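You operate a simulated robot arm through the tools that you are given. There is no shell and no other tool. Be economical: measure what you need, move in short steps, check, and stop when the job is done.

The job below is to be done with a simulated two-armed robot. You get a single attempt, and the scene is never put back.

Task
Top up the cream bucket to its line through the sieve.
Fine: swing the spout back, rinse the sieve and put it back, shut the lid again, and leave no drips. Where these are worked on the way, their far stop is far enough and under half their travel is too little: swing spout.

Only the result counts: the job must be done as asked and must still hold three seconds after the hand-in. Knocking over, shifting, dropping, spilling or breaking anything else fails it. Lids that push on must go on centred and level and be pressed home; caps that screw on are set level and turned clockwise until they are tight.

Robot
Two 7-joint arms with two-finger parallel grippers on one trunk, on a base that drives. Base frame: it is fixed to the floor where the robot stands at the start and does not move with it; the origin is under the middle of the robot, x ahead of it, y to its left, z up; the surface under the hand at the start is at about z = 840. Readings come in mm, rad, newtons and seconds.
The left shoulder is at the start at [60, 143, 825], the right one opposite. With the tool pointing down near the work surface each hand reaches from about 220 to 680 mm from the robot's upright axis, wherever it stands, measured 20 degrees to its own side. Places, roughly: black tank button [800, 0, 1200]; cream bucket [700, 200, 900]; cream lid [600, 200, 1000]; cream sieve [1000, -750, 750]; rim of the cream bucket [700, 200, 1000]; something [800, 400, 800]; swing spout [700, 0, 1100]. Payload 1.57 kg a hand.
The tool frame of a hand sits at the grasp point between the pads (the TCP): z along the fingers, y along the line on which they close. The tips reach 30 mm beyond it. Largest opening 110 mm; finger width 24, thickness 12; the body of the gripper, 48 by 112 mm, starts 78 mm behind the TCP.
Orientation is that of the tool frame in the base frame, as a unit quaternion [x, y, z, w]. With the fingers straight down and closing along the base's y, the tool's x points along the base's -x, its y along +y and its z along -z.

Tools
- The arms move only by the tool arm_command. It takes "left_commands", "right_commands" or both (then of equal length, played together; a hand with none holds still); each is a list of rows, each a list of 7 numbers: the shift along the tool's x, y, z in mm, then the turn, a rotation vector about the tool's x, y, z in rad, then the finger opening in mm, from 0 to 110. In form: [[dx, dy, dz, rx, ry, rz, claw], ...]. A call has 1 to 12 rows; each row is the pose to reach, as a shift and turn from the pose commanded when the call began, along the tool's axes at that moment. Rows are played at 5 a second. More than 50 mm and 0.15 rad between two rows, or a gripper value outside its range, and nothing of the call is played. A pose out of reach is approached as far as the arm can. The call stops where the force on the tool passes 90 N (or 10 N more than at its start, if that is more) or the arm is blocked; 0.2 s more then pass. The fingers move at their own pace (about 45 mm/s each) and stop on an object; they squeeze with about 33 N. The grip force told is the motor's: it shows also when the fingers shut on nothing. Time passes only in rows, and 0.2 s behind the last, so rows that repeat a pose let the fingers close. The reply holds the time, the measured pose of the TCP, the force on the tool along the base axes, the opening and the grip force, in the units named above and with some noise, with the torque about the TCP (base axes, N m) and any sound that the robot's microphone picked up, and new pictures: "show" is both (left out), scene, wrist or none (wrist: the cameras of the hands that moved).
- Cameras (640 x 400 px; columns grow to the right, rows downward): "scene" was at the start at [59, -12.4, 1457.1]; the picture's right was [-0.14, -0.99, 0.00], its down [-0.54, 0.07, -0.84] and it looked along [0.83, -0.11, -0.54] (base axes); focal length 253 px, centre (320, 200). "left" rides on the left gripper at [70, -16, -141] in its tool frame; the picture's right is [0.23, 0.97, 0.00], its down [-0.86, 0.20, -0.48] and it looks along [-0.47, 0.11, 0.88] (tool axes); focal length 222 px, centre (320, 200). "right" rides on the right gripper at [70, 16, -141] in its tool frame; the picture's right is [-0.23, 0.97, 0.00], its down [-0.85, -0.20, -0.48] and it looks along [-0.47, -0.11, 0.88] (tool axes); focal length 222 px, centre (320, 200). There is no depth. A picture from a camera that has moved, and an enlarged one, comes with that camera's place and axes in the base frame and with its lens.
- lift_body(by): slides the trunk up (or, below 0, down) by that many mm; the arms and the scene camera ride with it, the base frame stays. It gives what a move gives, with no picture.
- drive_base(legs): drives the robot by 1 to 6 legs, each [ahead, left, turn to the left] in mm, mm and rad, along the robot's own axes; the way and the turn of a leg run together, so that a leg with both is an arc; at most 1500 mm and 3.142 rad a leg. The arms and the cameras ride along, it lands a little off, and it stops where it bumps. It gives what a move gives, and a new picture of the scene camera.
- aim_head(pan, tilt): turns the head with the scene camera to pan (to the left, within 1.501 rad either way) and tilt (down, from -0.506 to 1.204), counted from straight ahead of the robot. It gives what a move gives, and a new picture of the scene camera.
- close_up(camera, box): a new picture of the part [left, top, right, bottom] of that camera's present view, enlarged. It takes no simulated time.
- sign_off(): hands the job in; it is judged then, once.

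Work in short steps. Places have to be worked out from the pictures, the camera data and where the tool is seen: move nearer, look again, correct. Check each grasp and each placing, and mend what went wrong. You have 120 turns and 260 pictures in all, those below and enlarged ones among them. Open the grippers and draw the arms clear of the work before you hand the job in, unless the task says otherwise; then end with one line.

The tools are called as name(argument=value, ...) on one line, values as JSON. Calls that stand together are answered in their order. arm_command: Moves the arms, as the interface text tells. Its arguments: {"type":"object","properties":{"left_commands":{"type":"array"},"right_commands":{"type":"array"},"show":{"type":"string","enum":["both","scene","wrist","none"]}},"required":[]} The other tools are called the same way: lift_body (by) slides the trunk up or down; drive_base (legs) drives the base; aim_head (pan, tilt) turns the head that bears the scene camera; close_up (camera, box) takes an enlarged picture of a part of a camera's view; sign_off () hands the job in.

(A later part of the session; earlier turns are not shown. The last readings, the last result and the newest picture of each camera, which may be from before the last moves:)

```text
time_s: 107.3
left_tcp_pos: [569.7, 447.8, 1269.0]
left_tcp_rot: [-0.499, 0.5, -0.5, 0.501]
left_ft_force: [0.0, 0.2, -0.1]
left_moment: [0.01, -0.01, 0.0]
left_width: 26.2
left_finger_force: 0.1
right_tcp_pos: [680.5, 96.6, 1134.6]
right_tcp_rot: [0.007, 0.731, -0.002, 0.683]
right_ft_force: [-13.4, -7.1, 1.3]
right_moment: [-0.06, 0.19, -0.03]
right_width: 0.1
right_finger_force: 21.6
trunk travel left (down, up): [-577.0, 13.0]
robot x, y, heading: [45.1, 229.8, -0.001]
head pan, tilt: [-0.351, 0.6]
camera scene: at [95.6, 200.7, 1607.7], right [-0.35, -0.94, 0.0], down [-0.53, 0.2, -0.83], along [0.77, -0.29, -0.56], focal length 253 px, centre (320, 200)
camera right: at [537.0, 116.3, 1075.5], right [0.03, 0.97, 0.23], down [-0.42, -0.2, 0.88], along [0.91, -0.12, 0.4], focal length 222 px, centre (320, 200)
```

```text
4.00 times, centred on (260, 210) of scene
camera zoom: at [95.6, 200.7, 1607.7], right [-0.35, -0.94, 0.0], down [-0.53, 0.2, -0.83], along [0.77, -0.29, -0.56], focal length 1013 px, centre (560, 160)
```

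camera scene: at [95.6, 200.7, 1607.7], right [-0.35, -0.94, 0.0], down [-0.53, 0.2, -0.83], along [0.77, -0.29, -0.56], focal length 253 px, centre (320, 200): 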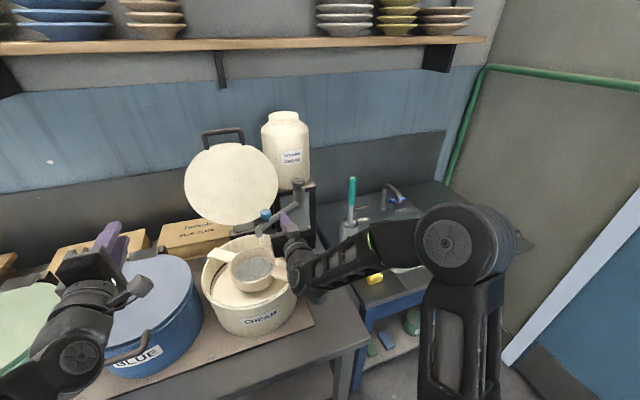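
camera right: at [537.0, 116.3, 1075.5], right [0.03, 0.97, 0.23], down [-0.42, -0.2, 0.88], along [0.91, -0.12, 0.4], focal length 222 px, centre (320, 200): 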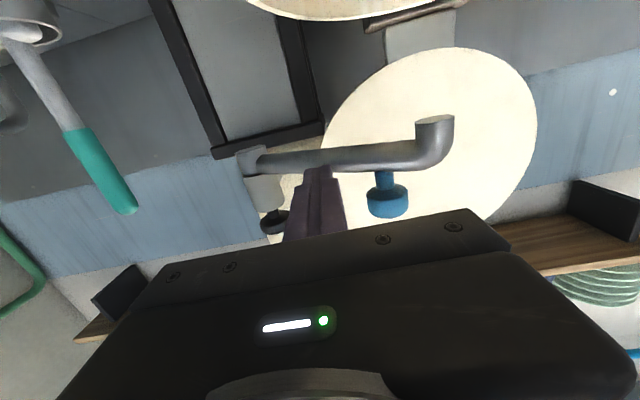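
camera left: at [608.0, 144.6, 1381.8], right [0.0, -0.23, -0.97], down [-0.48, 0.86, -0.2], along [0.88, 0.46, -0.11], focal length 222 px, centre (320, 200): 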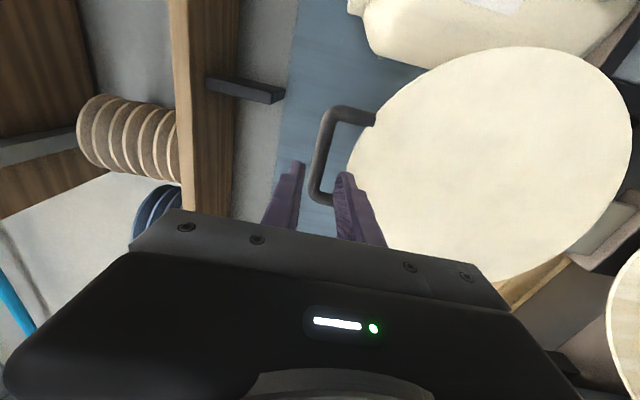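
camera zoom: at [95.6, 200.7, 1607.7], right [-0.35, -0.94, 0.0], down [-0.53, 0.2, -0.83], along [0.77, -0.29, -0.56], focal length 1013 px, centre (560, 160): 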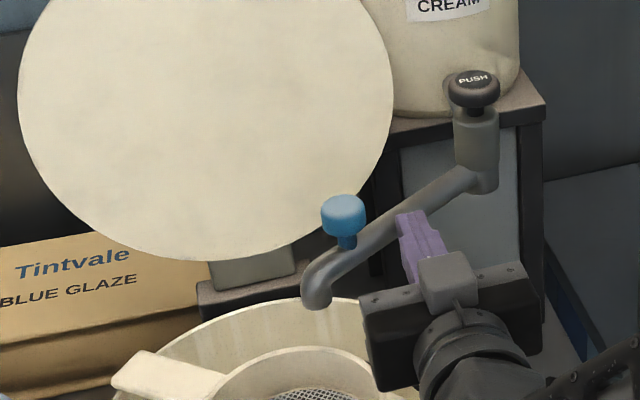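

Spout nozzle is now near (680,172). I test whether it is at its stop.

arm_command(right_commands=[[0, 6, 5, 0, 0, 0, 0], [0, 12, 10, 0, 0, 0, 0], [0, 18, 15, 0, 0, 0, 0]], show="none")

close_up(camera="scene", box=[180, 160, 340, 260])

```text
time_s: 108.0
left_tcp_pos: [559.8, 444.8, 1273.9]
left_tcp_rot: [0.496, -0.5, 0.504, -0.5]
left_ft_force: [-0.6, 0.3, 0.2]
left_moment: [0.0, 0.0, -0.08]
left_width: 25.8
left_finger_force: 0.0
right_tcp_pos: [681.8, 97.8, 1134.1]
right_tcp_rot: [0.016, 0.731, -0.011, 0.682]
right_ft_force: [-54.6, -16.4, 12.3]
right_moment: [-0.09, 0.25, -0.03]
right_width: 0.0
right_finger_force: 20.9
trunk travel left (down, up): [-577.0, 13.0]
robot x, y, heading: [38.5, 230.3, -0.007]
head pan, tilt: [-0.351, 0.6]
stopped in row 3 (right hand): the force on the tool passed its limit at 96 N (the readings are from after the stop); the commanded pose is now the measured one
```

```text
4.00 times, centred on (260, 210) of scene
camera zoom: at [83.1, 201.1, 1608.5], right [-0.35, -0.94, 0.0], down [-0.52, 0.2, -0.83], along [0.78, -0.29, -0.56], focal length 1013 px, centre (560, 160)
```

zoom: 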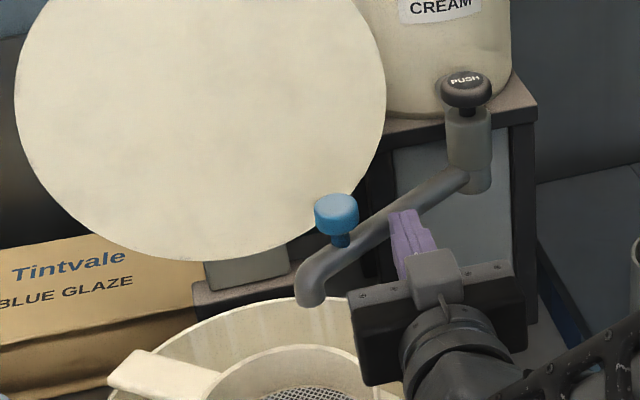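

The spout is at its far stop. The nozzle sits ~45–55 mm off the sieve centre, so I'll shift the sieve under it: first withdraw the right hand.

arm_command(right_commands=[[0, -10, -15, 0, 0, 0, 0], [0, -20, -45, 0, 0, 0, 0], [0, -30, -80, 0, 0, 0, 0], [-20, -40, -115, 0, 0, 0, 0], [-40, -50, -150, 0, 0, 0, 0], [-40, -60, -150, 0, 0, 0, 0]], show="scene")

aim_head(pan=0.0, tilt=0.75)

close_up(camera="scene", box=[240, 80, 440, 205])

```text
time_s: 109.5
left_tcp_pos: [572.2, 446.2, 1268.0]
left_tcp_rot: [-0.498, 0.502, -0.501, 0.499]
left_ft_force: [-0.1, 0.0, -0.3]
left_moment: [0.0, 0.02, 0.01]
left_width: 26.0
left_finger_force: 0.0
right_tcp_pos: [581.8, 53.2, 1196.0]
right_tcp_rot: [0.012, 0.735, -0.007, 0.678]
right_ft_force: [-0.1, -0.3, 0.6]
right_moment: [0.01, 0.05, -0.02]
right_width: 0.0
right_finger_force: 21.3
right hand out of reach, approached as far as the arm can: row 4, 5, 6
trunk travel left (down, up): [-577.0, 13.0]
robot x, y, heading: [42.3, 228.3, -0.007]
head pan, tilt: [-0.351, 0.6]
camera scene: at [96.6, 201.0, 1607.7], right [-0.35, -0.94, 0.0], down [-0.53, 0.2, -0.82], along [0.77, -0.29, -0.57], focal length 253 px, centre (320, 200)
```

scene: 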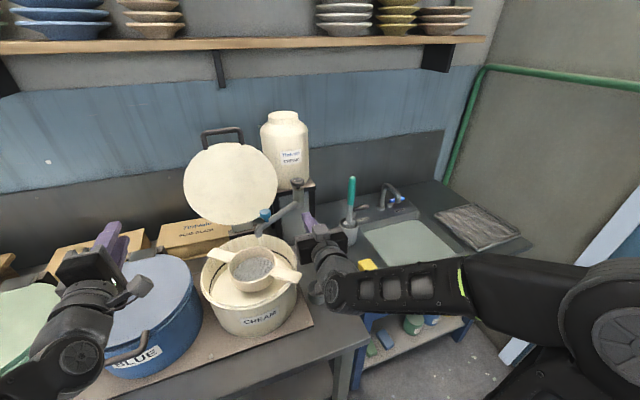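

```text
time_s: 110.3
left_tcp_pos: [570.2, 445.0, 1267.6]
left_tcp_rot: [-0.499, 0.501, -0.501, 0.499]
left_ft_force: [0.1, 0.4, 0.0]
left_moment: [-0.03, 0.01, 0.0]
left_width: 25.8
left_finger_force: 0.0
right_tcp_pos: [582.2, 52.2, 1196.0]
right_tcp_rot: [0.012, 0.735, -0.008, 0.678]
right_ft_force: [0.2, 0.4, 0.0]
right_moment: [0.03, -0.02, 0.03]
right_width: 0.1
right_finger_force: 21.0
trunk travel left (down, up): [-577.0, 13.0]
robot x, y, heading: [45.1, 231.3, -0.006]
head pan, tilt: [0.0, 0.75]
camera scene: at [96.4, 231.7, 1594.9], right [-0.01, -1.0, 0.0], down [-0.68, 0.0, -0.73], along [0.73, 0.0, -0.68], focal length 253 px, centre (320, 200)
```

scene: 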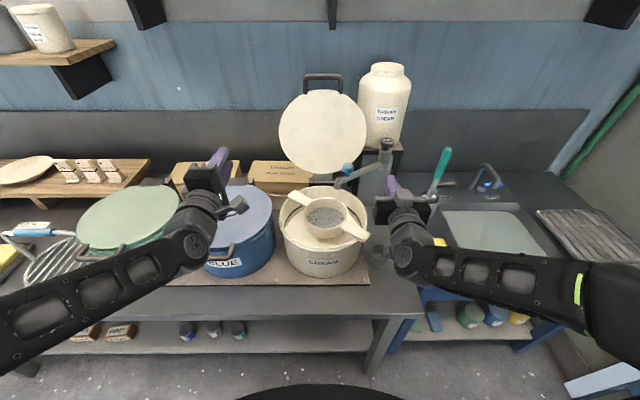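

```text
3.20 times, centred on (340, 142) of scene
camera zoom: at [96.4, 231.7, 1594.9], right [-0.01, -1.0, 0.0], down [-0.68, 0.0, -0.73], along [0.73, 0.0, -0.68], focal length 811 px, centre (256, 384)
```

zoom: 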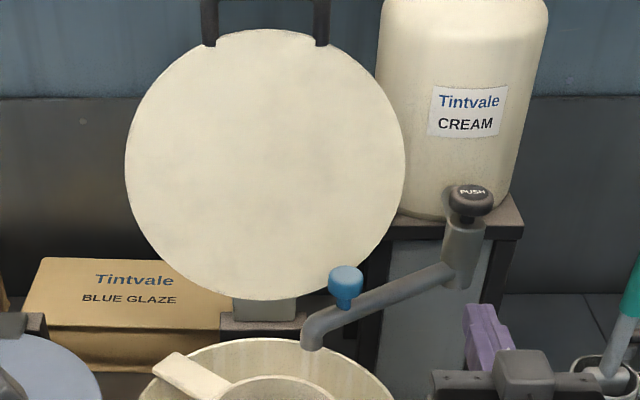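

I compare nozzle and sieve more exactly with a zoom of the bucket.

close_up(camera="scene", box=[260, 150, 420, 250])

```text
4.00 times, centred on (340, 200) of scene
camera zoom: at [96.4, 231.7, 1594.9], right [-0.01, -1.0, 0.0], down [-0.68, 0.0, -0.73], along [0.73, 0.0, -0.68], focal length 1013 px, centre (240, 200)
```

zoom: 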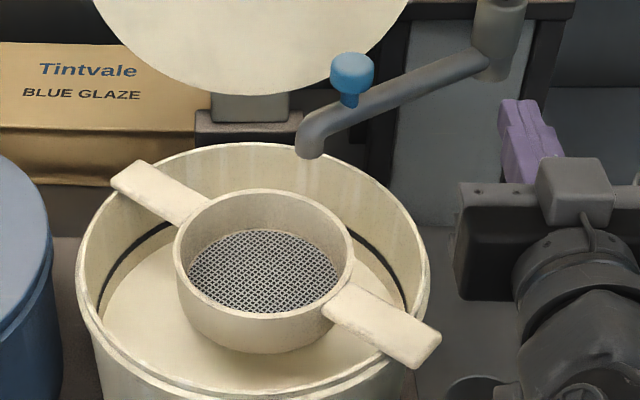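

I check nozzle versus sieve from another angle with the left wrist camera.

close_up(camera="left", box=[0, 0, 640, 400])

close_up(camera="right", box=[0, 0, 640, 400])

```text
1.00 times, centred on (320, 200) of left (not enlarged: the box is as wide or as high as the picture)
camera zoom: at [429.4, 377.5, 1284.7], right [0.0, -0.23, -0.97], down [-0.47, 0.86, -0.2], along [0.88, 0.46, -0.11], focal length 222 px, centre (320, 200)
```

zoom: 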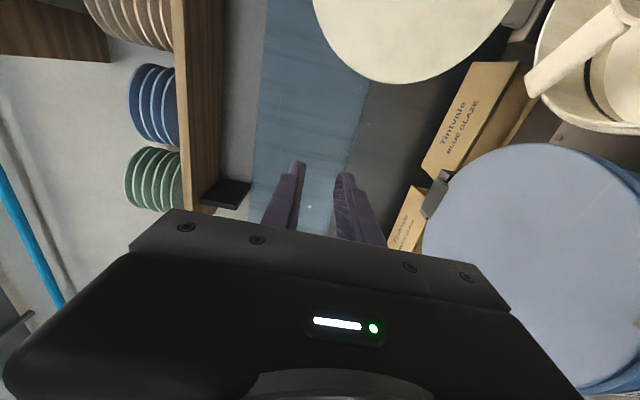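

```text
1.00 times, centred on (320, 200) of right (not enlarged: the box is as wide or as high as the picture)
camera zoom: at [437.1, 73.6, 1138.4], right [0.05, 0.97, 0.23], down [-0.41, -0.19, 0.89], along [0.91, -0.14, 0.39], focal length 222 px, centre (320, 200)
```

zoom: 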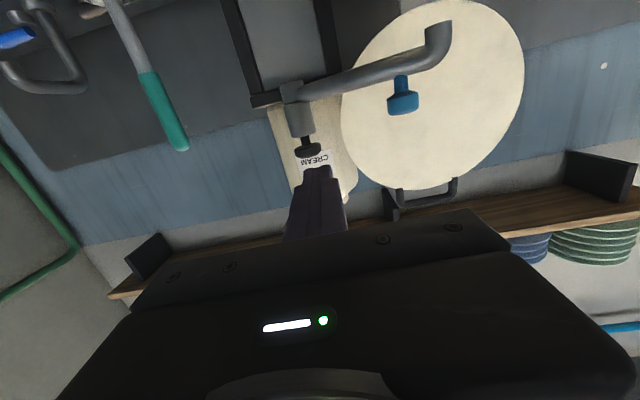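

Estimates agree that the nozzle lies inside the sieve bowl. Now I position the right fingers above the PUSH button (about 788,24,1203).

arm_command(right_commands=[[-10, -8, 30, 0, 0, 0, 0], [-20, -16, 65, 0, 0, 0, 0], [-35, -23, 100, 0, 0, 0, 0], [-50, -23, 130, 0, 0, 0, 0], [-55, -23, 155, 0, 0, 0, 0], [-55, -23, 155, 0, 0, 0, 0]], show="both")

close_up(camera="scene", box=[300, 100, 460, 200])

```text
time_s: 111.7
left_tcp_pos: [570.3, 445.8, 1268.6]
left_tcp_rot: [-0.498, 0.501, -0.501, 0.499]
left_ft_force: [0.4, -0.3, 0.7]
left_moment: [0.03, -0.02, -0.01]
left_width: 25.9
left_finger_force: 0.1
right_tcp_pos: [740.2, 24.4, 1239.2]
right_tcp_rot: [0.012, 0.735, -0.008, 0.678]
right_ft_force: [0.6, -0.8, -0.2]
right_moment: [-0.02, -0.01, -0.01]
right_width: 0.2
right_finger_force: 21.4
trunk travel left (down, up): [-577.0, 13.0]
robot x, y, heading: [46.1, 234.6, -0.003]
head pan, tilt: [0.0, 0.75]
camera scene: at [95.9, 231.8, 1594.9], right [-0.01, -1.0, 0.0], down [-0.68, 0.0, -0.73], along [0.73, 0.0, -0.68], focal length 253 px, centre (320, 200)
camera right: at [595.2, 45.5, 1182.7], right [0.05, 0.97, 0.23], down [-0.41, -0.19, 0.89], along [0.91, -0.14, 0.39], focal length 222 px, centre (320, 200)
```

scene: 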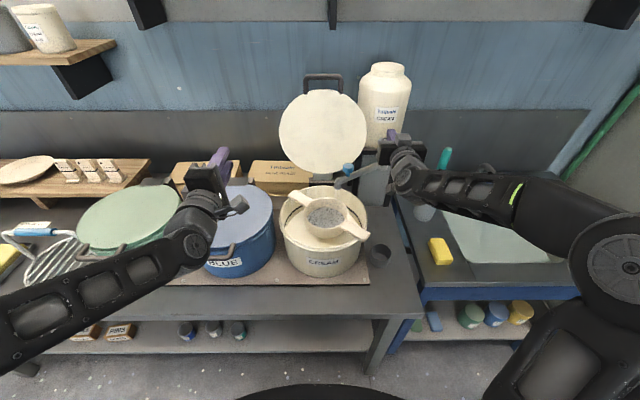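
right: 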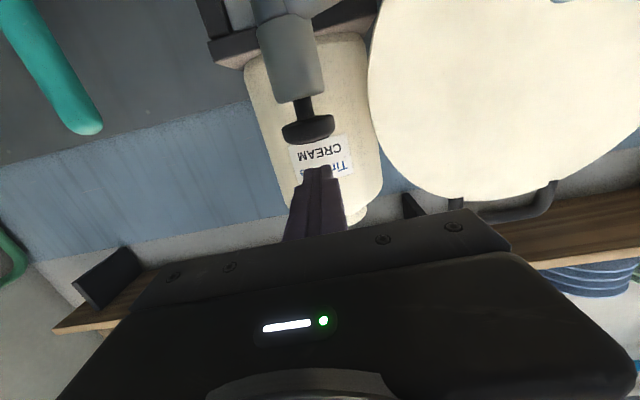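

```text
4.00 times, centred on (380, 150) of scene
camera zoom: at [95.9, 231.8, 1594.9], right [-0.01, -1.0, 0.0], down [-0.68, 0.0, -0.73], along [0.73, 0.0, -0.68], focal length 1013 px, centre (80, 400)
```

zoom: 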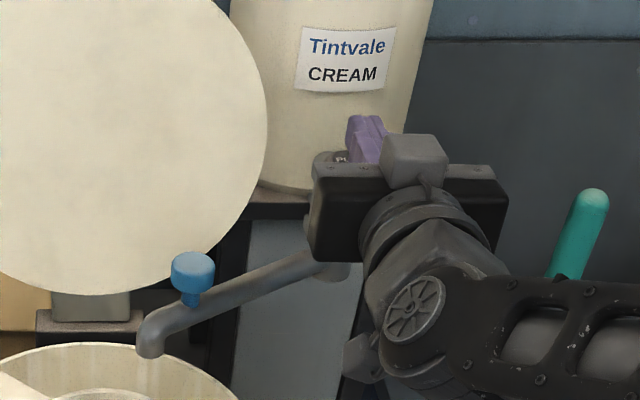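

Finger is over the button line. I advance 25 mm and press down in small steps, then inspect at frozen time.

arm_command(right_commands=[[0, 0, 25, 0, 0, 0, 0], [12, 0, 26, 0, 0, 0, 0], [18, 0, 26, 0, 0, 0, 0], [22, 0, 26, 0, 0, 0, 0]], show="wrist")

close_up(camera="scene", box=[260, 130, 420, 230])

```text
time_s: 112.7
left_tcp_pos: [570.1, 446.7, 1270.2]
left_tcp_rot: [0.498, -0.501, 0.502, -0.499]
left_ft_force: [-0.5, 0.5, -0.2]
left_moment: [-0.01, -0.03, 0.01]
left_width: 26.0
left_finger_force: 0.0
right_tcp_pos: [761.7, 24.0, 1214.2]
right_tcp_rot: [0.013, 0.734, -0.009, 0.679]
right_ft_force: [0.9, -0.7, 3.3]
right_moment: [-0.01, -0.06, 0.04]
right_width: 0.0
right_finger_force: 20.9
trunk travel left (down, up): [-577.0, 13.0]
robot x, y, heading: [44.7, 233.0, -0.006]
head pan, tilt: [0.0, 0.75]
camera right: at [617.3, 45.1, 1156.7], right [0.05, 0.97, 0.23], down [-0.42, -0.19, 0.89], along [0.91, -0.14, 0.4], focal length 222 px, centre (320, 200)
```

right: 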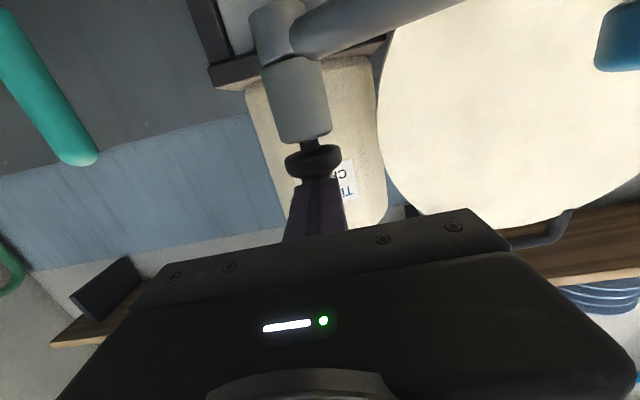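

```text
4.00 times, centred on (340, 180) of scene
camera zoom: at [96.2, 231.9, 1594.9], right [-0.01, -1.0, 0.0], down [-0.68, 0.0, -0.73], along [0.73, 0.0, -0.68], focal length 1013 px, centre (240, 280)
```

zoom: 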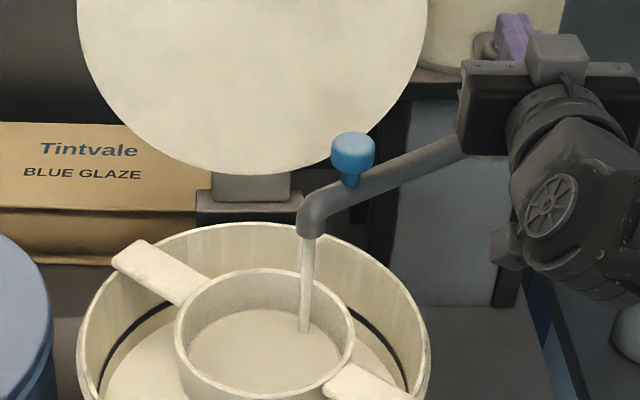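

The stream falls inside the sieve on the mesh. I hold for 1 s and watch the level against the dark line.

close_up(camera="scene", box=[270, 180, 380, 249])

arm_command(right_commands=[[0, 0, 0, 0, 0, 0, 0], [0, 0, 0, 0, 0, 0, 0], [0, 0, 0, 0, 0, 0, 0], [0, 0, 0, 0, 0, 0, 0], [0, 0, 0, 0, 0, 0, 0]], show="none")

close_up(camera="scene", box=[270, 180, 380, 249])

```text
5.80 times, centred on (325, 214) of scene
camera zoom: at [96.2, 231.9, 1594.9], right [-0.01, -1.0, 0.0], down [-0.68, 0.0, -0.73], along [0.73, 0.0, -0.68], focal length 1468 px, centre (291, 116)
```

zoom: 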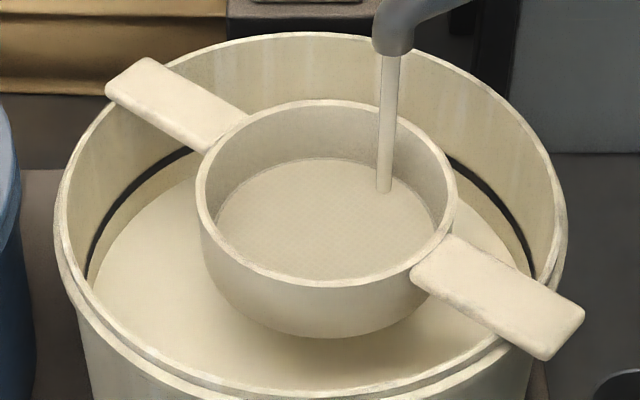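

```text
time_s: 113.9
left_tcp_pos: [571.7, 444.7, 1269.1]
left_tcp_rot: [0.499, -0.501, 0.502, -0.499]
left_ft_force: [0.5, 0.1, -0.2]
left_moment: [-0.01, -0.01, 0.0]
left_width: 26.0
left_finger_force: 0.2
right_tcp_pos: [761.7, 23.8, 1213.8]
right_tcp_rot: [0.013, 0.735, -0.009, 0.678]
right_ft_force: [1.7, 0.3, 2.5]
right_moment: [0.01, -0.1, -0.02]
right_width: 0.0
right_finger_force: 21.4
trunk travel left (down, up): [-577.0, 13.0]
robot x, y, heading: [41.1, 229.6, -0.009]
head pan, tilt: [0.0, 0.75]
```

```text
5.80 times, centred on (325, 214) of scene
camera zoom: at [96.3, 231.9, 1594.9], right [-0.01, -1.0, 0.0], down [-0.68, 0.0, -0.73], along [0.73, 0.0, -0.68], focal length 1468 px, centre (291, 116)
```

zoom: 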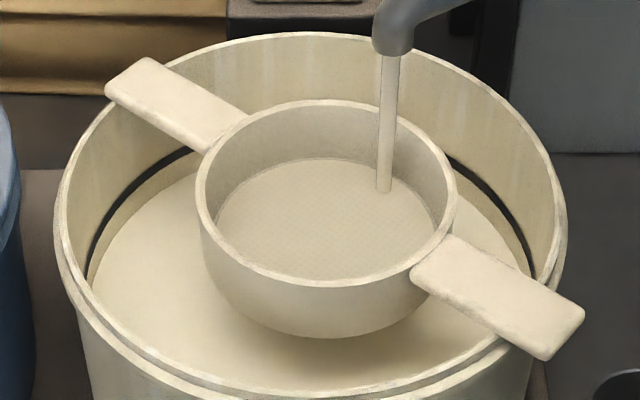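

Level rises slowly. Hold 2.4 s more.

arm_command(right_commands=[[0, 0, 0, 0, 0, 0, 0], [0, 0, 0, 0, 0, 0, 0], [0, 0, 0, 0, 0, 0, 0], [0, 0, 0, 0, 0, 0, 0], [0, 0, 0, 0, 0, 0, 0], [0, 0, 0, 0, 0, 0, 0], [0, 0, 0, 0, 0, 0, 0], [0, 0, 0, 0, 0, 0, 0], [0, 0, 0, 0, 0, 0, 0], [0, 0, 0, 0, 0, 0, 0], [0, 0, 0, 0, 0, 0, 0], [0, 0, 0, 0, 0, 0, 0]], show="none")

close_up(camera="scene", box=[270, 180, 380, 249])

```text
time_s: 116.5
left_tcp_pos: [569.5, 445.1, 1269.4]
left_tcp_rot: [-0.499, 0.502, -0.501, 0.498]
left_ft_force: [-1.4, 0.0, 0.5]
left_moment: [-0.01, -0.01, -0.04]
left_width: 26.1
left_finger_force: 0.0
right_tcp_pos: [762.0, 25.0, 1213.8]
right_tcp_rot: [0.013, 0.735, -0.008, 0.678]
right_ft_force: [0.7, -0.8, 3.2]
right_moment: [-0.01, -0.13, -0.01]
right_width: 0.0
right_finger_force: 21.2
trunk travel left (down, up): [-577.0, 13.0]
robot x, y, heading: [41.8, 228.7, -0.004]
head pan, tilt: [0.0, 0.75]
```

```text
5.80 times, centred on (325, 214) of scene
camera zoom: at [96.2, 231.8, 1594.9], right [-0.01, -1.0, 0.0], down [-0.68, 0.0, -0.73], along [0.73, 0.0, -0.68], focal length 1468 px, centre (291, 116)
```

zoom: 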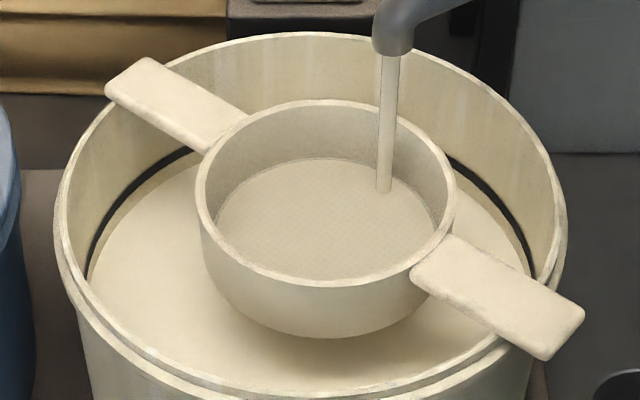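

Zoom in on the ring area to measure the gap, and hold again.

close_up(camera="scene", box=[278, 200, 318, 225])

arm_command(right_commands=[[0, 0, 0, 0, 0, 0, 0], [0, 0, 0, 0, 0, 0, 0], [0, 0, 0, 0, 0, 0, 0], [0, 0, 0, 0, 0, 0, 0], [0, 0, 0, 0, 0, 0, 0], [0, 0, 0, 0, 0, 0, 0], [0, 0, 0, 0, 0, 0, 0], [0, 0, 0, 0, 0, 0, 0], [0, 0, 0, 0, 0, 0, 0], [0, 0, 0, 0, 0, 0, 0], [0, 0, 0, 0, 0, 0, 0], [0, 0, 0, 0, 0, 0, 0]], show="none")

close_up(camera="scene", box=[278, 200, 318, 225])

```text
16.00 times, centred on (298, 212) of scene
camera zoom: at [96.2, 231.8, 1594.9], right [-0.01, -1.0, 0.0], down [-0.68, 0.0, -0.73], along [0.73, 0.0, -0.68], focal length 4053 px, centre (672, 0)
```

zoom: 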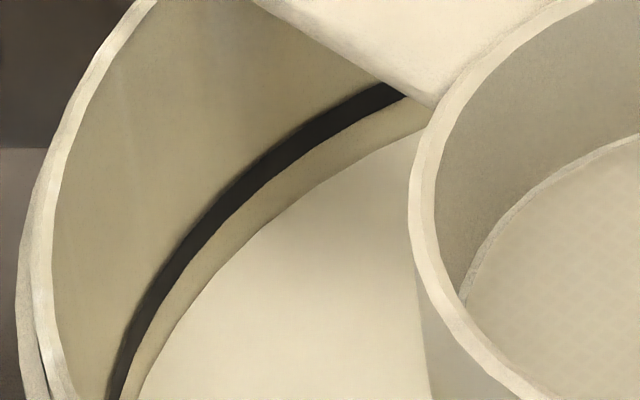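

```text
time_s: 119.1
left_tcp_pos: [570.1, 445.0, 1269.1]
left_tcp_rot: [-0.498, 0.502, -0.501, 0.499]
left_ft_force: [0.5, 0.4, -0.1]
left_moment: [0.02, 0.01, -0.01]
left_width: 26.3
left_finger_force: 0.0
right_tcp_pos: [762.1, 23.4, 1213.7]
right_tcp_rot: [0.012, 0.735, -0.008, 0.678]
right_ft_force: [1.9, -0.4, 3.4]
right_moment: [-0.04, -0.1, -0.05]
right_width: 0.0
right_finger_force: 21.7
trunk travel left (down, up): [-577.0, 13.0]
robot x, y, heading: [44.1, 233.0, -0.004]
head pan, tilt: [0.0, 0.75]
```

```text
16.00 times, centred on (298, 212) of scene
camera zoom: at [96.2, 231.9, 1594.9], right [-0.01, -1.0, 0.0], down [-0.68, 0.0, -0.73], along [0.73, 0.0, -0.68], focal length 4053 px, centre (672, 0)
```

zoom: 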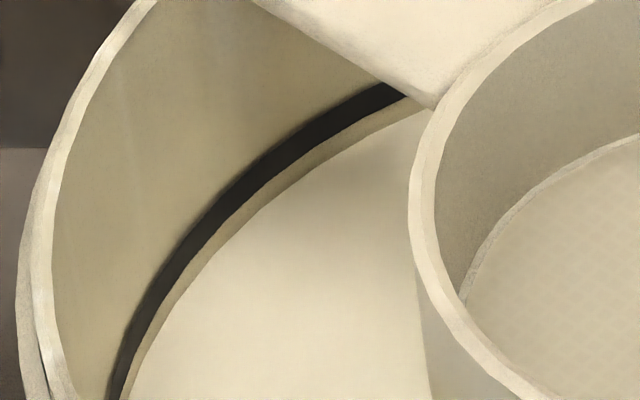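

Gap halved in 2.6 s. I hold another 2.0 s and check.

arm_command(right_commands=[[0, 0, 0, 0, 0, 0, 0], [0, 0, 0, 0, 0, 0, 0], [0, 0, 0, 0, 0, 0, 0], [0, 0, 0, 0, 0, 0, 0], [0, 0, 0, 0, 0, 0, 0], [0, 0, 0, 0, 0, 0, 0], [0, 0, 0, 0, 0, 0, 0], [0, 0, 0, 0, 0, 0, 0], [0, 0, 0, 0, 0, 0, 0]], show="none")

close_up(camera="scene", box=[278, 200, 318, 225])

```text
time_s: 121.1
left_tcp_pos: [570.8, 446.2, 1268.6]
left_tcp_rot: [-0.498, 0.502, -0.501, 0.499]
left_ft_force: [0.5, -0.3, -0.1]
left_moment: [-0.01, -0.01, 0.0]
left_width: 26.0
left_finger_force: 0.1
right_tcp_pos: [761.1, 23.3, 1214.2]
right_tcp_rot: [0.013, 0.734, -0.008, 0.678]
right_ft_force: [1.4, -0.7, 3.5]
right_moment: [-0.03, -0.09, -0.03]
right_width: 0.0
right_finger_force: 21.3
trunk travel left (down, up): [-577.0, 13.0]
robot x, y, heading: [42.6, 232.3, -0.004]
head pan, tilt: [0.0, 0.75]
```

```text
16.00 times, centred on (298, 212) of scene
camera zoom: at [96.2, 231.9, 1594.9], right [-0.01, -1.0, 0.0], down [-0.68, 0.0, -0.73], along [0.73, 0.0, -0.68], focal length 4053 px, centre (672, 0)
```

zoom: 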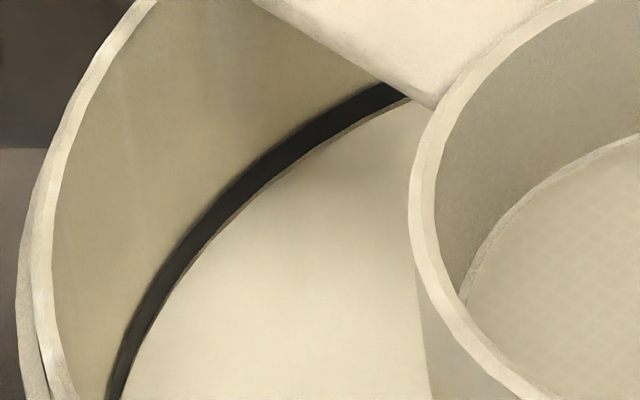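

Just below the line. Hold 0.8 s more.

arm_command(right_commands=[[0, 0, 0, 0, 0, 0, 0], [0, 0, 0, 0, 0, 0, 0], [0, 0, 0, 0, 0, 0, 0]], show="none")

close_up(camera="scene", box=[278, 200, 318, 225])

```text
time_s: 121.9
left_tcp_pos: [570.0, 446.5, 1269.2]
left_tcp_rot: [-0.499, 0.501, -0.501, 0.498]
left_ft_force: [-0.4, -0.2, 0.4]
left_moment: [-0.01, 0.02, 0.01]
left_width: 26.0
left_finger_force: 0.0
right_tcp_pos: [761.8, 23.8, 1214.2]
right_tcp_rot: [0.012, 0.735, -0.008, 0.678]
right_ft_force: [1.8, -0.9, 2.8]
right_moment: [-0.01, -0.13, 0.01]
right_width: 0.3
right_finger_force: 21.2
trunk travel left (down, up): [-577.0, 13.0]
robot x, y, heading: [45.3, 234.5, -0.006]
head pan, tilt: [0.0, 0.75]
```

```text
16.00 times, centred on (298, 212) of scene
camera zoom: at [96.1, 231.9, 1594.9], right [-0.01, -1.0, 0.0], down [-0.68, 0.0, -0.73], along [0.73, 0.0, -0.68], focal length 4053 px, centre (672, 0)
```

zoom: 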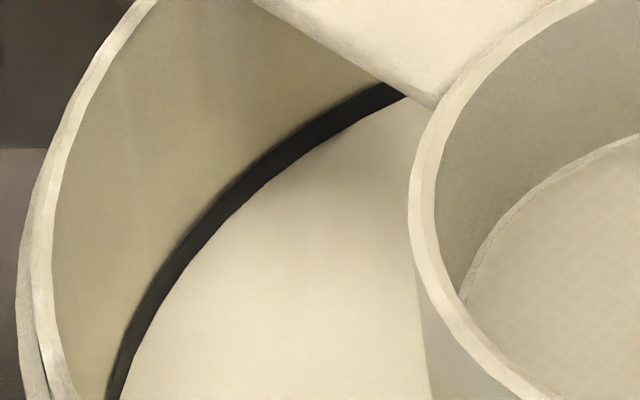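

Surface at the lower edge of the line; a touch more, then release by lifting the finger.

arm_command(right_commands=[[0, 0, 0, 0, 0, 0, 0], [0, 0, 0, 0, 0, 0, 0], [-20, 0, 0, 0, 0, 0, 0], [-30, 0, -10, 0, 0, 0, 0], [-30, 0, -10, 0, 0, 0, 0], [-30, 0, -10, 0, 0, 0, 0], [-30, 0, -10, 0, 0, 0, 0]], show="wrist")

close_up(camera="scene", box=[278, 200, 318, 225])

close_up(camera="scene", box=[260, 150, 420, 250])

```text
time_s: 123.5
left_tcp_pos: [570.8, 447.1, 1268.9]
left_tcp_rot: [0.499, -0.501, 0.502, -0.498]
left_ft_force: [-1.0, -0.1, -0.5]
left_moment: [-0.01, -0.01, 0.01]
left_width: 26.0
left_finger_force: 0.0
right_tcp_pos: [756.3, 24.2, 1244.0]
right_tcp_rot: [0.013, 0.735, -0.009, 0.678]
right_ft_force: [0.8, -0.1, 0.8]
right_moment: [-0.01, 0.04, -0.02]
right_width: 0.0
right_finger_force: 21.1
trunk travel left (down, up): [-577.0, 13.0]
robot x, y, heading: [41.7, 230.3, -0.008]
head pan, tilt: [0.0, 0.75]
camera right: at [611.3, 45.4, 1186.2], right [0.05, 0.97, 0.23], down [-0.41, -0.19, 0.89], along [0.91, -0.14, 0.39], focal length 222 px, centre (320, 200)
```

right: 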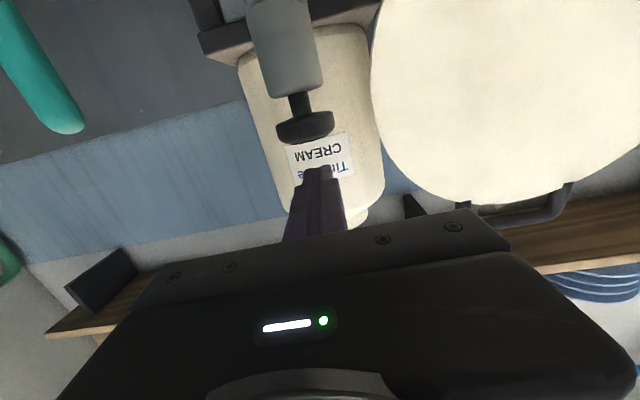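

```text
16.00 times, centred on (298, 212) of scene
camera zoom: at [96.5, 231.8, 1594.8], right [-0.01, -1.0, 0.0], down [-0.68, 0.0, -0.73], along [0.73, 0.0, -0.68], focal length 4053 px, centre (672, 0)
```

zoom: 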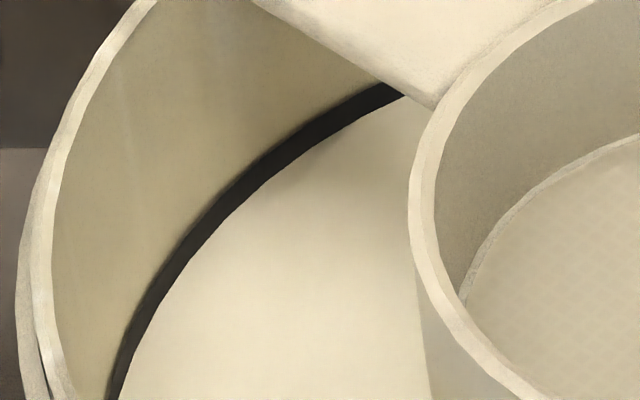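

```text
4.00 times, centred on (340, 200) of scene
camera zoom: at [96.5, 231.8, 1594.8], right [-0.01, -1.0, 0.0], down [-0.68, 0.0, -0.73], along [0.73, 0.0, -0.68], focal length 1013 px, centre (240, 200)
```

zoom: 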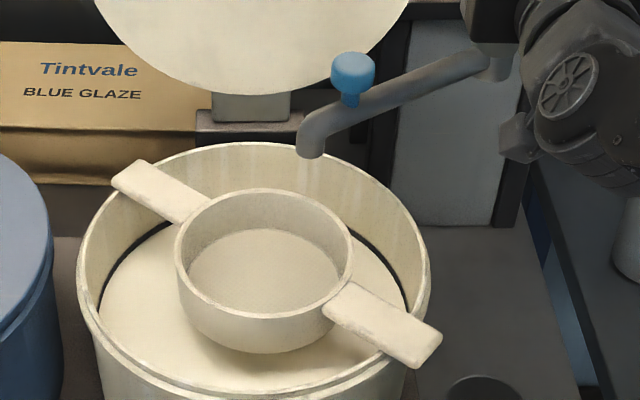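

The surface is in the lower part of the line. A brief extra press brings it to the middle.

arm_command(right_commands=[[18, 0, 10, 0, 0, 0, 0], [30, 0, 10, 0, 0, 0, 0], [10, 0, 10, 0, 0, 0, 0], [0, 0, 0, 0, 0, 0, 0], [0, 0, 0, 0, 0, 0, 0], [0, 0, 0, 0, 0, 0, 0], [0, 0, 0, 0, 0, 0, 0], [0, 0, 0, 0, 0, 0, 0], [0, 0, 0, 0, 0, 0, 0]], show="none")

close_up(camera="scene", box=[278, 200, 318, 225])

close_up(camera="scene", box=[310, 170, 350, 195])

```text
time_s: 125.5
left_tcp_pos: [570.3, 446.8, 1267.4]
left_tcp_rot: [-0.499, 0.501, -0.501, 0.499]
left_ft_force: [0.3, 0.2, 0.1]
left_moment: [-0.01, 0.01, 0.03]
left_width: 25.7
left_finger_force: 0.1
right_tcp_pos: [754.4, 22.7, 1244.7]
right_tcp_rot: [0.012, 0.735, -0.008, 0.678]
right_ft_force: [-0.2, 0.1, -1.0]
right_moment: [-0.01, -0.01, 0.0]
right_width: 0.0
right_finger_force: 21.6
trunk travel left (down, up): [-577.0, 13.0]
robot x, y, heading: [42.0, 230.8, -0.002]
head pan, tilt: [0.0, 0.75]
```

```text
16.00 times, centred on (298, 212) of scene
camera zoom: at [96.5, 231.9, 1594.9], right [-0.01, -1.0, 0.0], down [-0.68, 0.0, -0.73], along [0.73, 0.0, -0.68], focal length 4053 px, centre (672, 0)
```

zoom: 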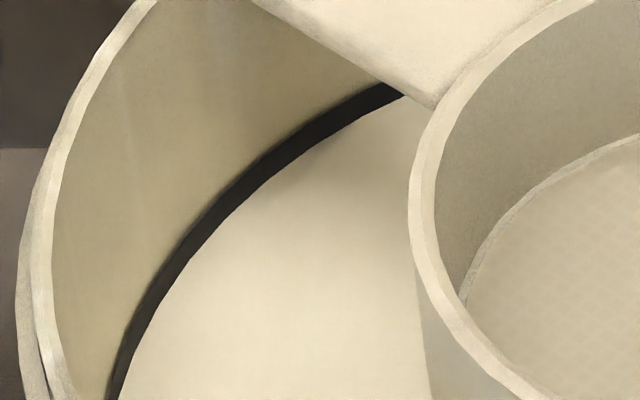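

```text
16.00 times, centred on (330, 182) of scene
camera zoom: at [96.5, 231.9, 1594.9], right [-0.01, -1.0, 0.0], down [-0.68, 0.0, -0.73], along [0.73, 0.0, -0.68], focal length 4053 px, centre (160, 480)
```

zoom: 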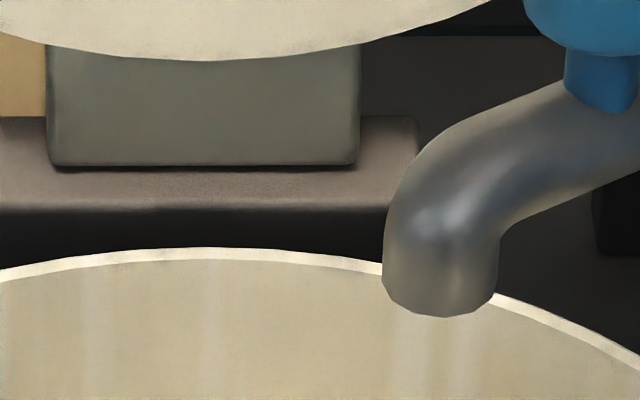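

Level is mid-line and the nozzle shows no hanging drop. Now I take the hand around to the left side of the spout to push it back.

arm_command(right_commands=[[4, -1, -40, 0, 0, 0, 0], [8, -2, -80, 0, 0, 0, 0], [12, -3, -120, 0, 0, 0, 0], [12, 5, -150, 0, 0, 0, 0], [12, 45, -152, 0, 0, 0, 0], [12, 85, -152, 0, 0, 0, 0], [13, 125, -154, 0, 0, 0, 0], [13, 165, -155, 0, 0, 0, 0], [13, 200, -155, 0, 0, 0, 0]], show="both")

```text
time_s: 127.5
left_tcp_pos: [570.7, 446.5, 1268.9]
left_tcp_rot: [0.498, -0.501, 0.502, -0.499]
left_ft_force: [0.5, -0.4, 0.2]
left_moment: [-0.03, -0.01, -0.01]
left_width: 26.2
left_finger_force: 0.0
right_tcp_pos: [604.9, 228.6, 1243.2]
right_tcp_rot: [0.012, 0.735, -0.009, 0.678]
right_ft_force: [0.4, -0.1, -0.2]
right_moment: [-0.02, 0.01, -0.01]
right_width: 0.2
right_finger_force: 21.3
trunk travel left (down, up): [-577.0, 13.0]
robot x, y, heading: [45.7, 232.3, -0.003]
head pan, tilt: [0.0, 0.75]
camera scene: at [96.9, 232.9, 1594.8], right [-0.01, -1.0, 0.0], down [-0.68, 0.0, -0.73], along [0.73, 0.0, -0.68], focal length 253 px, centre (320, 200)
camera right: at [461.5, 249.3, 1185.4], right [0.05, 0.97, 0.23], down [-0.41, -0.19, 0.89], along [0.91, -0.14, 0.39], focal length 222 px, centre (320, 200)
```

scene: 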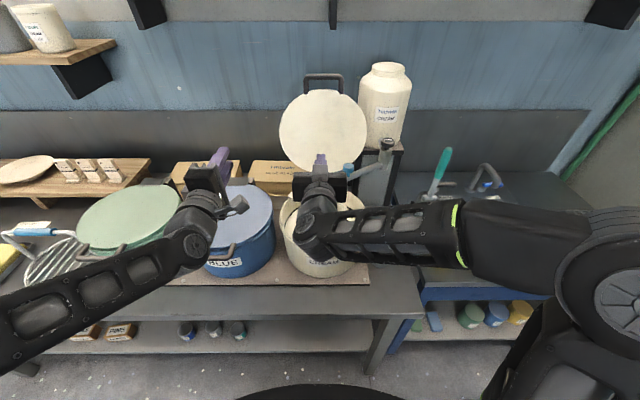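
right: 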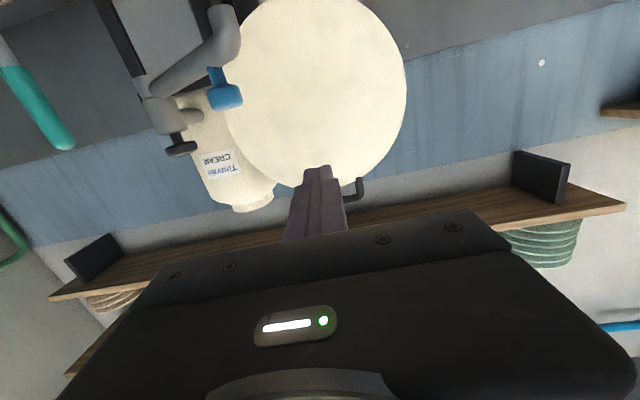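

Lower to spout height and advance on its left side.

arm_command(right_commands=[[33, 0, 3, 0, 0, 0, 0], [66, 0, 6, 0, 0, 0, 0], [98, 0, 20, 0, 0, 0, 0], [96, 1, 45, 0, 0, 0, 0], [95, 1, 68, 0, 0, 0, 0]], show="both")

```text
time_s: 128.7
left_tcp_pos: [571.5, 446.1, 1269.4]
left_tcp_rot: [0.499, -0.501, 0.501, -0.499]
left_ft_force: [0.2, 0.3, 0.3]
left_moment: [-0.01, -0.05, -0.03]
left_width: 26.1
left_finger_force: 0.1
right_tcp_pos: [665.0, 226.2, 1144.2]
right_tcp_rot: [0.013, 0.735, -0.008, 0.678]
right_ft_force: [0.4, 0.1, -0.1]
right_moment: [-0.02, 0.02, -0.01]
right_width: 0.1
right_finger_force: 21.0
trunk travel left (down, up): [-577.0, 13.0]
robot x, y, heading: [39.6, 233.8, -0.003]
head pan, tilt: [0.0, 0.75]
camera scene: at [97.0, 232.0, 1594.8], right [-0.01, -1.0, 0.0], down [-0.68, 0.0, -0.73], along [0.73, 0.0, -0.68], focal length 253 px, centre (320, 200)
camera right: at [521.0, 248.1, 1087.1], right [0.05, 0.97, 0.23], down [-0.41, -0.19, 0.89], along [0.91, -0.14, 0.39], focal length 222 px, centre (320, 200)
```

scene: 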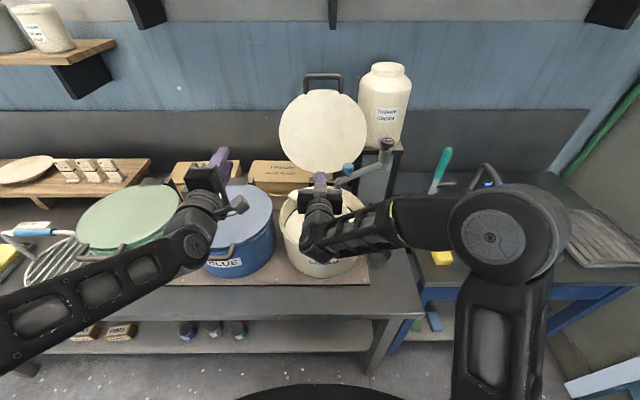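
right: 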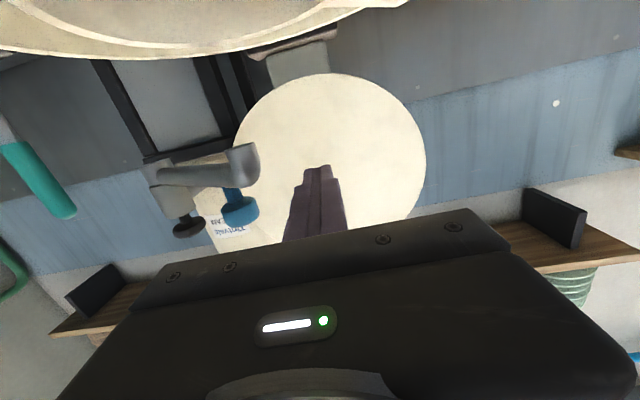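

Aligned with the spout arm on its left. Sweep right to push the spout back.

arm_command(right_commands=[[0, -15, 0, 0, 0, 0, 0], [0, -30, 0, 0, 0, 0, 0], [0, -44, -2, 0, 0, 0, 0], [0, -58, -6, 0, 0, 0, 0], [0, -72, -10, 0, 0, 0, 0], [0, -86, -14, 0, 0, 0, 0], [0, -100, -18, 0, 0, 0, 0], [0, -114, -22, 0, 0, 0, 0]], show="both")

```text
time_s: 130.5
left_tcp_pos: [561.0, 455.2, 1270.0]
left_tcp_rot: [0.499, -0.497, 0.503, -0.5]
left_ft_force: [0.3, 0.1, -0.5]
left_moment: [-0.02, 0.0, 0.01]
left_width: 25.9
left_finger_force: 0.0
right_tcp_pos: [625.2, 139.0, 1147.4]
right_tcp_rot: [-0.006, 0.737, 0.003, 0.676]
right_ft_force: [-60.1, 55.2, -13.0]
right_moment: [-0.28, -0.07, 1.12]
right_width: 0.0
right_finger_force: 21.5
trunk travel left (down, up): [-577.0, 13.0]
robot x, y, heading: [44.5, 235.5, -0.006]
head pan, tilt: [0.0, 0.75]
camera scene: at [85.7, 241.9, 1594.8], right [0.0, -1.0, 0.01], down [-0.68, 0.0, -0.74], along [0.74, -0.01, -0.68], focal length 253 px, centre (320, 200)
camera right: at [480.9, 153.6, 1090.3], right [0.01, 0.98, 0.22], down [-0.4, -0.2, 0.89], along [0.92, -0.09, 0.39], focal length 222 px, centre (320, 200)
```

scene: 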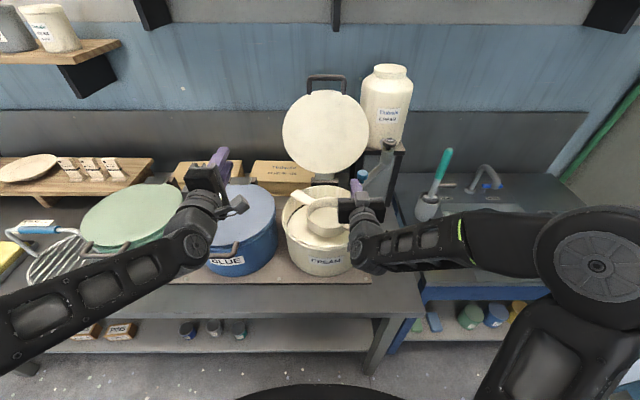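
right: 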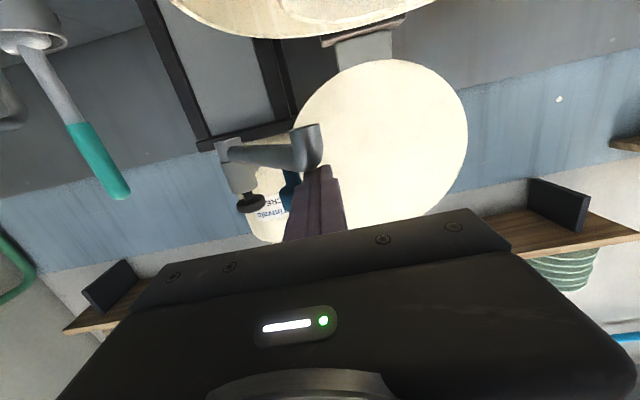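

Force rose unexpectedly. I inspect what is in contact.

close_up(camera="scene", box=[300, 120, 440, 208])

close_up(camera="right", box=[180, 100, 420, 250])

```text
4.55 times, centred on (370, 164) of scene
camera zoom: at [85.7, 241.9, 1594.8], right [0.0, -1.0, 0.01], down [-0.68, 0.0, -0.74], along [0.74, -0.01, -0.68], focal length 1151 px, centre (93, 364)
```

zoom: 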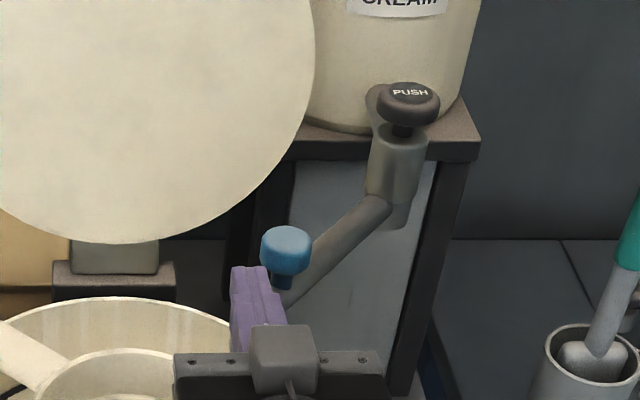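

```text
2.67 times, centred on (300, 175) of right
camera zoom: at [480.9, 153.6, 1090.3], right [0.01, 0.98, 0.22], down [-0.4, -0.2, 0.89], along [0.92, -0.09, 0.39], focal length 592 px, centre (373, 267)
```

zoom: 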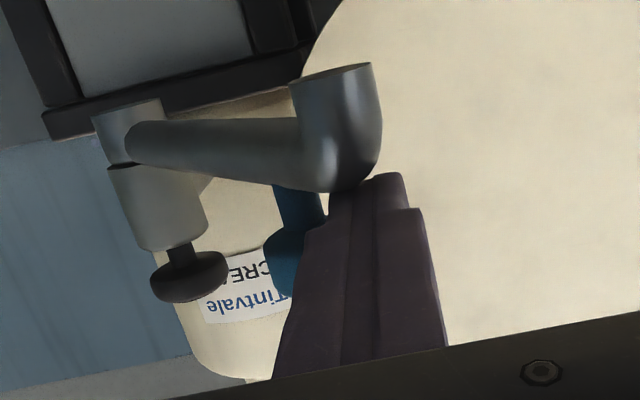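

The fingertip is in front of the knob, wedging it. I back off left, reach further forward so the finger's side pushes, and sweep again.

arm_command(right_commands=[[0, 40, 0, 0, 0, 0, 0], [0, 50, 12, 0, 0, 0, 0], [0, 50, 28, 0, 0, 0, 0], [0, 30, 28, 0, 0, 0, 0], [0, 15, 26, 0, 0, 0, 0], [0, 0, 24, 0, 0, 0, 0], [0, -14, 22, 0, 0, 0, 0]], show="both")

```text
time_s: 131.9
left_tcp_pos: [567.1, 449.0, 1270.3]
left_tcp_rot: [-0.5, 0.5, -0.5, 0.501]
left_ft_force: [0.7, -0.6, -0.1]
left_moment: [-0.03, -0.01, 0.12]
left_width: 25.9
left_finger_force: 0.0
right_tcp_pos: [654.7, 161.9, 1147.0]
right_tcp_rot: [-0.024, 0.734, 0.023, 0.678]
right_ft_force: [-18.9, 27.3, 10.9]
right_moment: [-0.31, -0.46, 0.76]
right_width: 0.0
right_finger_force: 21.2
trunk travel left (down, up): [-577.0, 13.0]
robot x, y, heading: [41.1, 231.8, -0.002]
head pan, tilt: [0.0, 0.75]
stopped in row 6 (right hand): the force on the tool passed its limit at 98 N (the readings are from after the stop); the commanded pose is now the measured one
camera scene: at [94.5, 231.8, 1595.2], right [0.0, -1.0, 0.0], down [-0.68, 0.0, -0.73], along [0.73, 0.0, -0.68], focal length 253 px, centre (320, 200)
camera right: at [507.9, 168.7, 1089.5], right [-0.05, 0.97, 0.23], down [-0.39, -0.23, 0.89], along [0.92, -0.05, 0.4], focal length 222 px, centre (320, 200)
```

scene: 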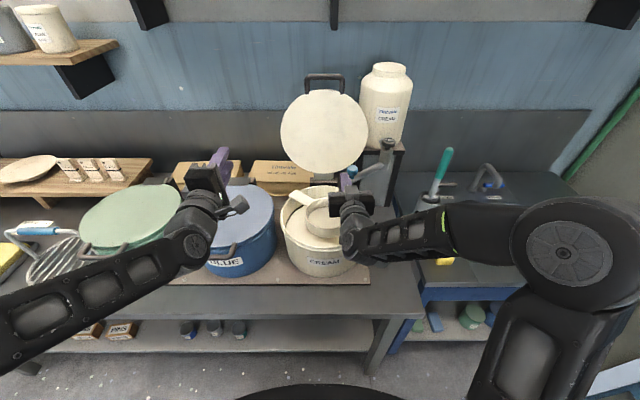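
right: 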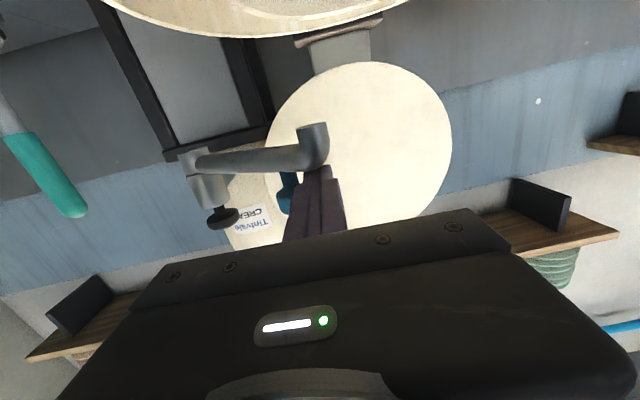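

Same wedge at the knob. I go back left, lower so the finger pushes the nozzle elbow itself rather than the knob, and correct the yaw.

arm_command(right_commands=[[0, 30, 0, 0.02, 0, 0, 0], [0, 59, 2, 0.05, 0, 0, 0], [10, 59, 10, 0.08, 0, 0, 0], [24, 59, 20, 0.09, 0, 0, 0], [24, 59, 20, 0.09, 0, 0, 0]], show="wrist")

close_up(camera="scene", box=[270, 130, 430, 230])

```text
time_s: 133.1
left_tcp_pos: [568.4, 448.5, 1269.0]
left_tcp_rot: [-0.499, 0.502, -0.5, 0.5]
left_ft_force: [0.2, -0.7, -0.2]
left_moment: [-0.01, -0.01, 0.02]
left_width: 26.3
left_finger_force: 0.1
right_tcp_pos: [673.7, 208.6, 1118.0]
right_tcp_rot: [0.016, 0.737, -0.018, 0.675]
right_ft_force: [0.6, 1.3, 0.0]
right_moment: [0.0, 0.0, 0.02]
right_width: 0.1
right_finger_force: 21.3
trunk travel left (down, up): [-577.0, 13.0]
robot x, y, heading: [45.6, 233.2, -0.003]
head pan, tilt: [0.0, 0.75]
camera right: at [528.2, 232.2, 1061.4], right [0.07, 0.97, 0.22], down [-0.41, -0.17, 0.89], along [0.91, -0.15, 0.39], focal length 222 px, centre (320, 200)
```

right: 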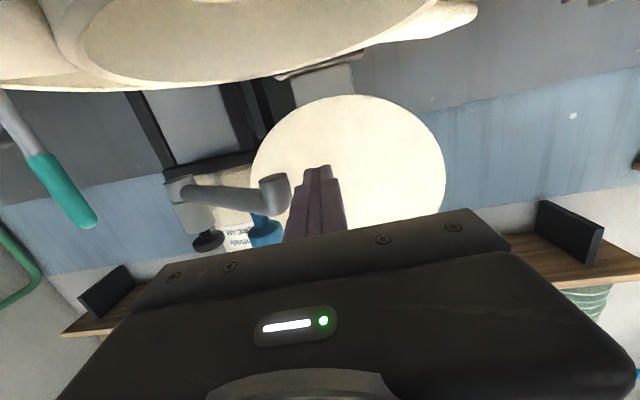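

```text
4.00 times, centred on (350, 180) of scene
camera zoom: at [95.5, 232.4, 1594.9], right [0.0, -1.0, 0.0], down [-0.68, 0.0, -0.73], along [0.73, 0.0, -0.68], focal length 1013 px, centre (200, 280)
```

zoom: 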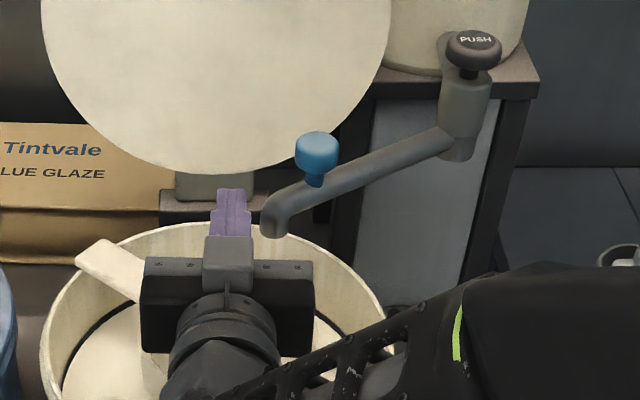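

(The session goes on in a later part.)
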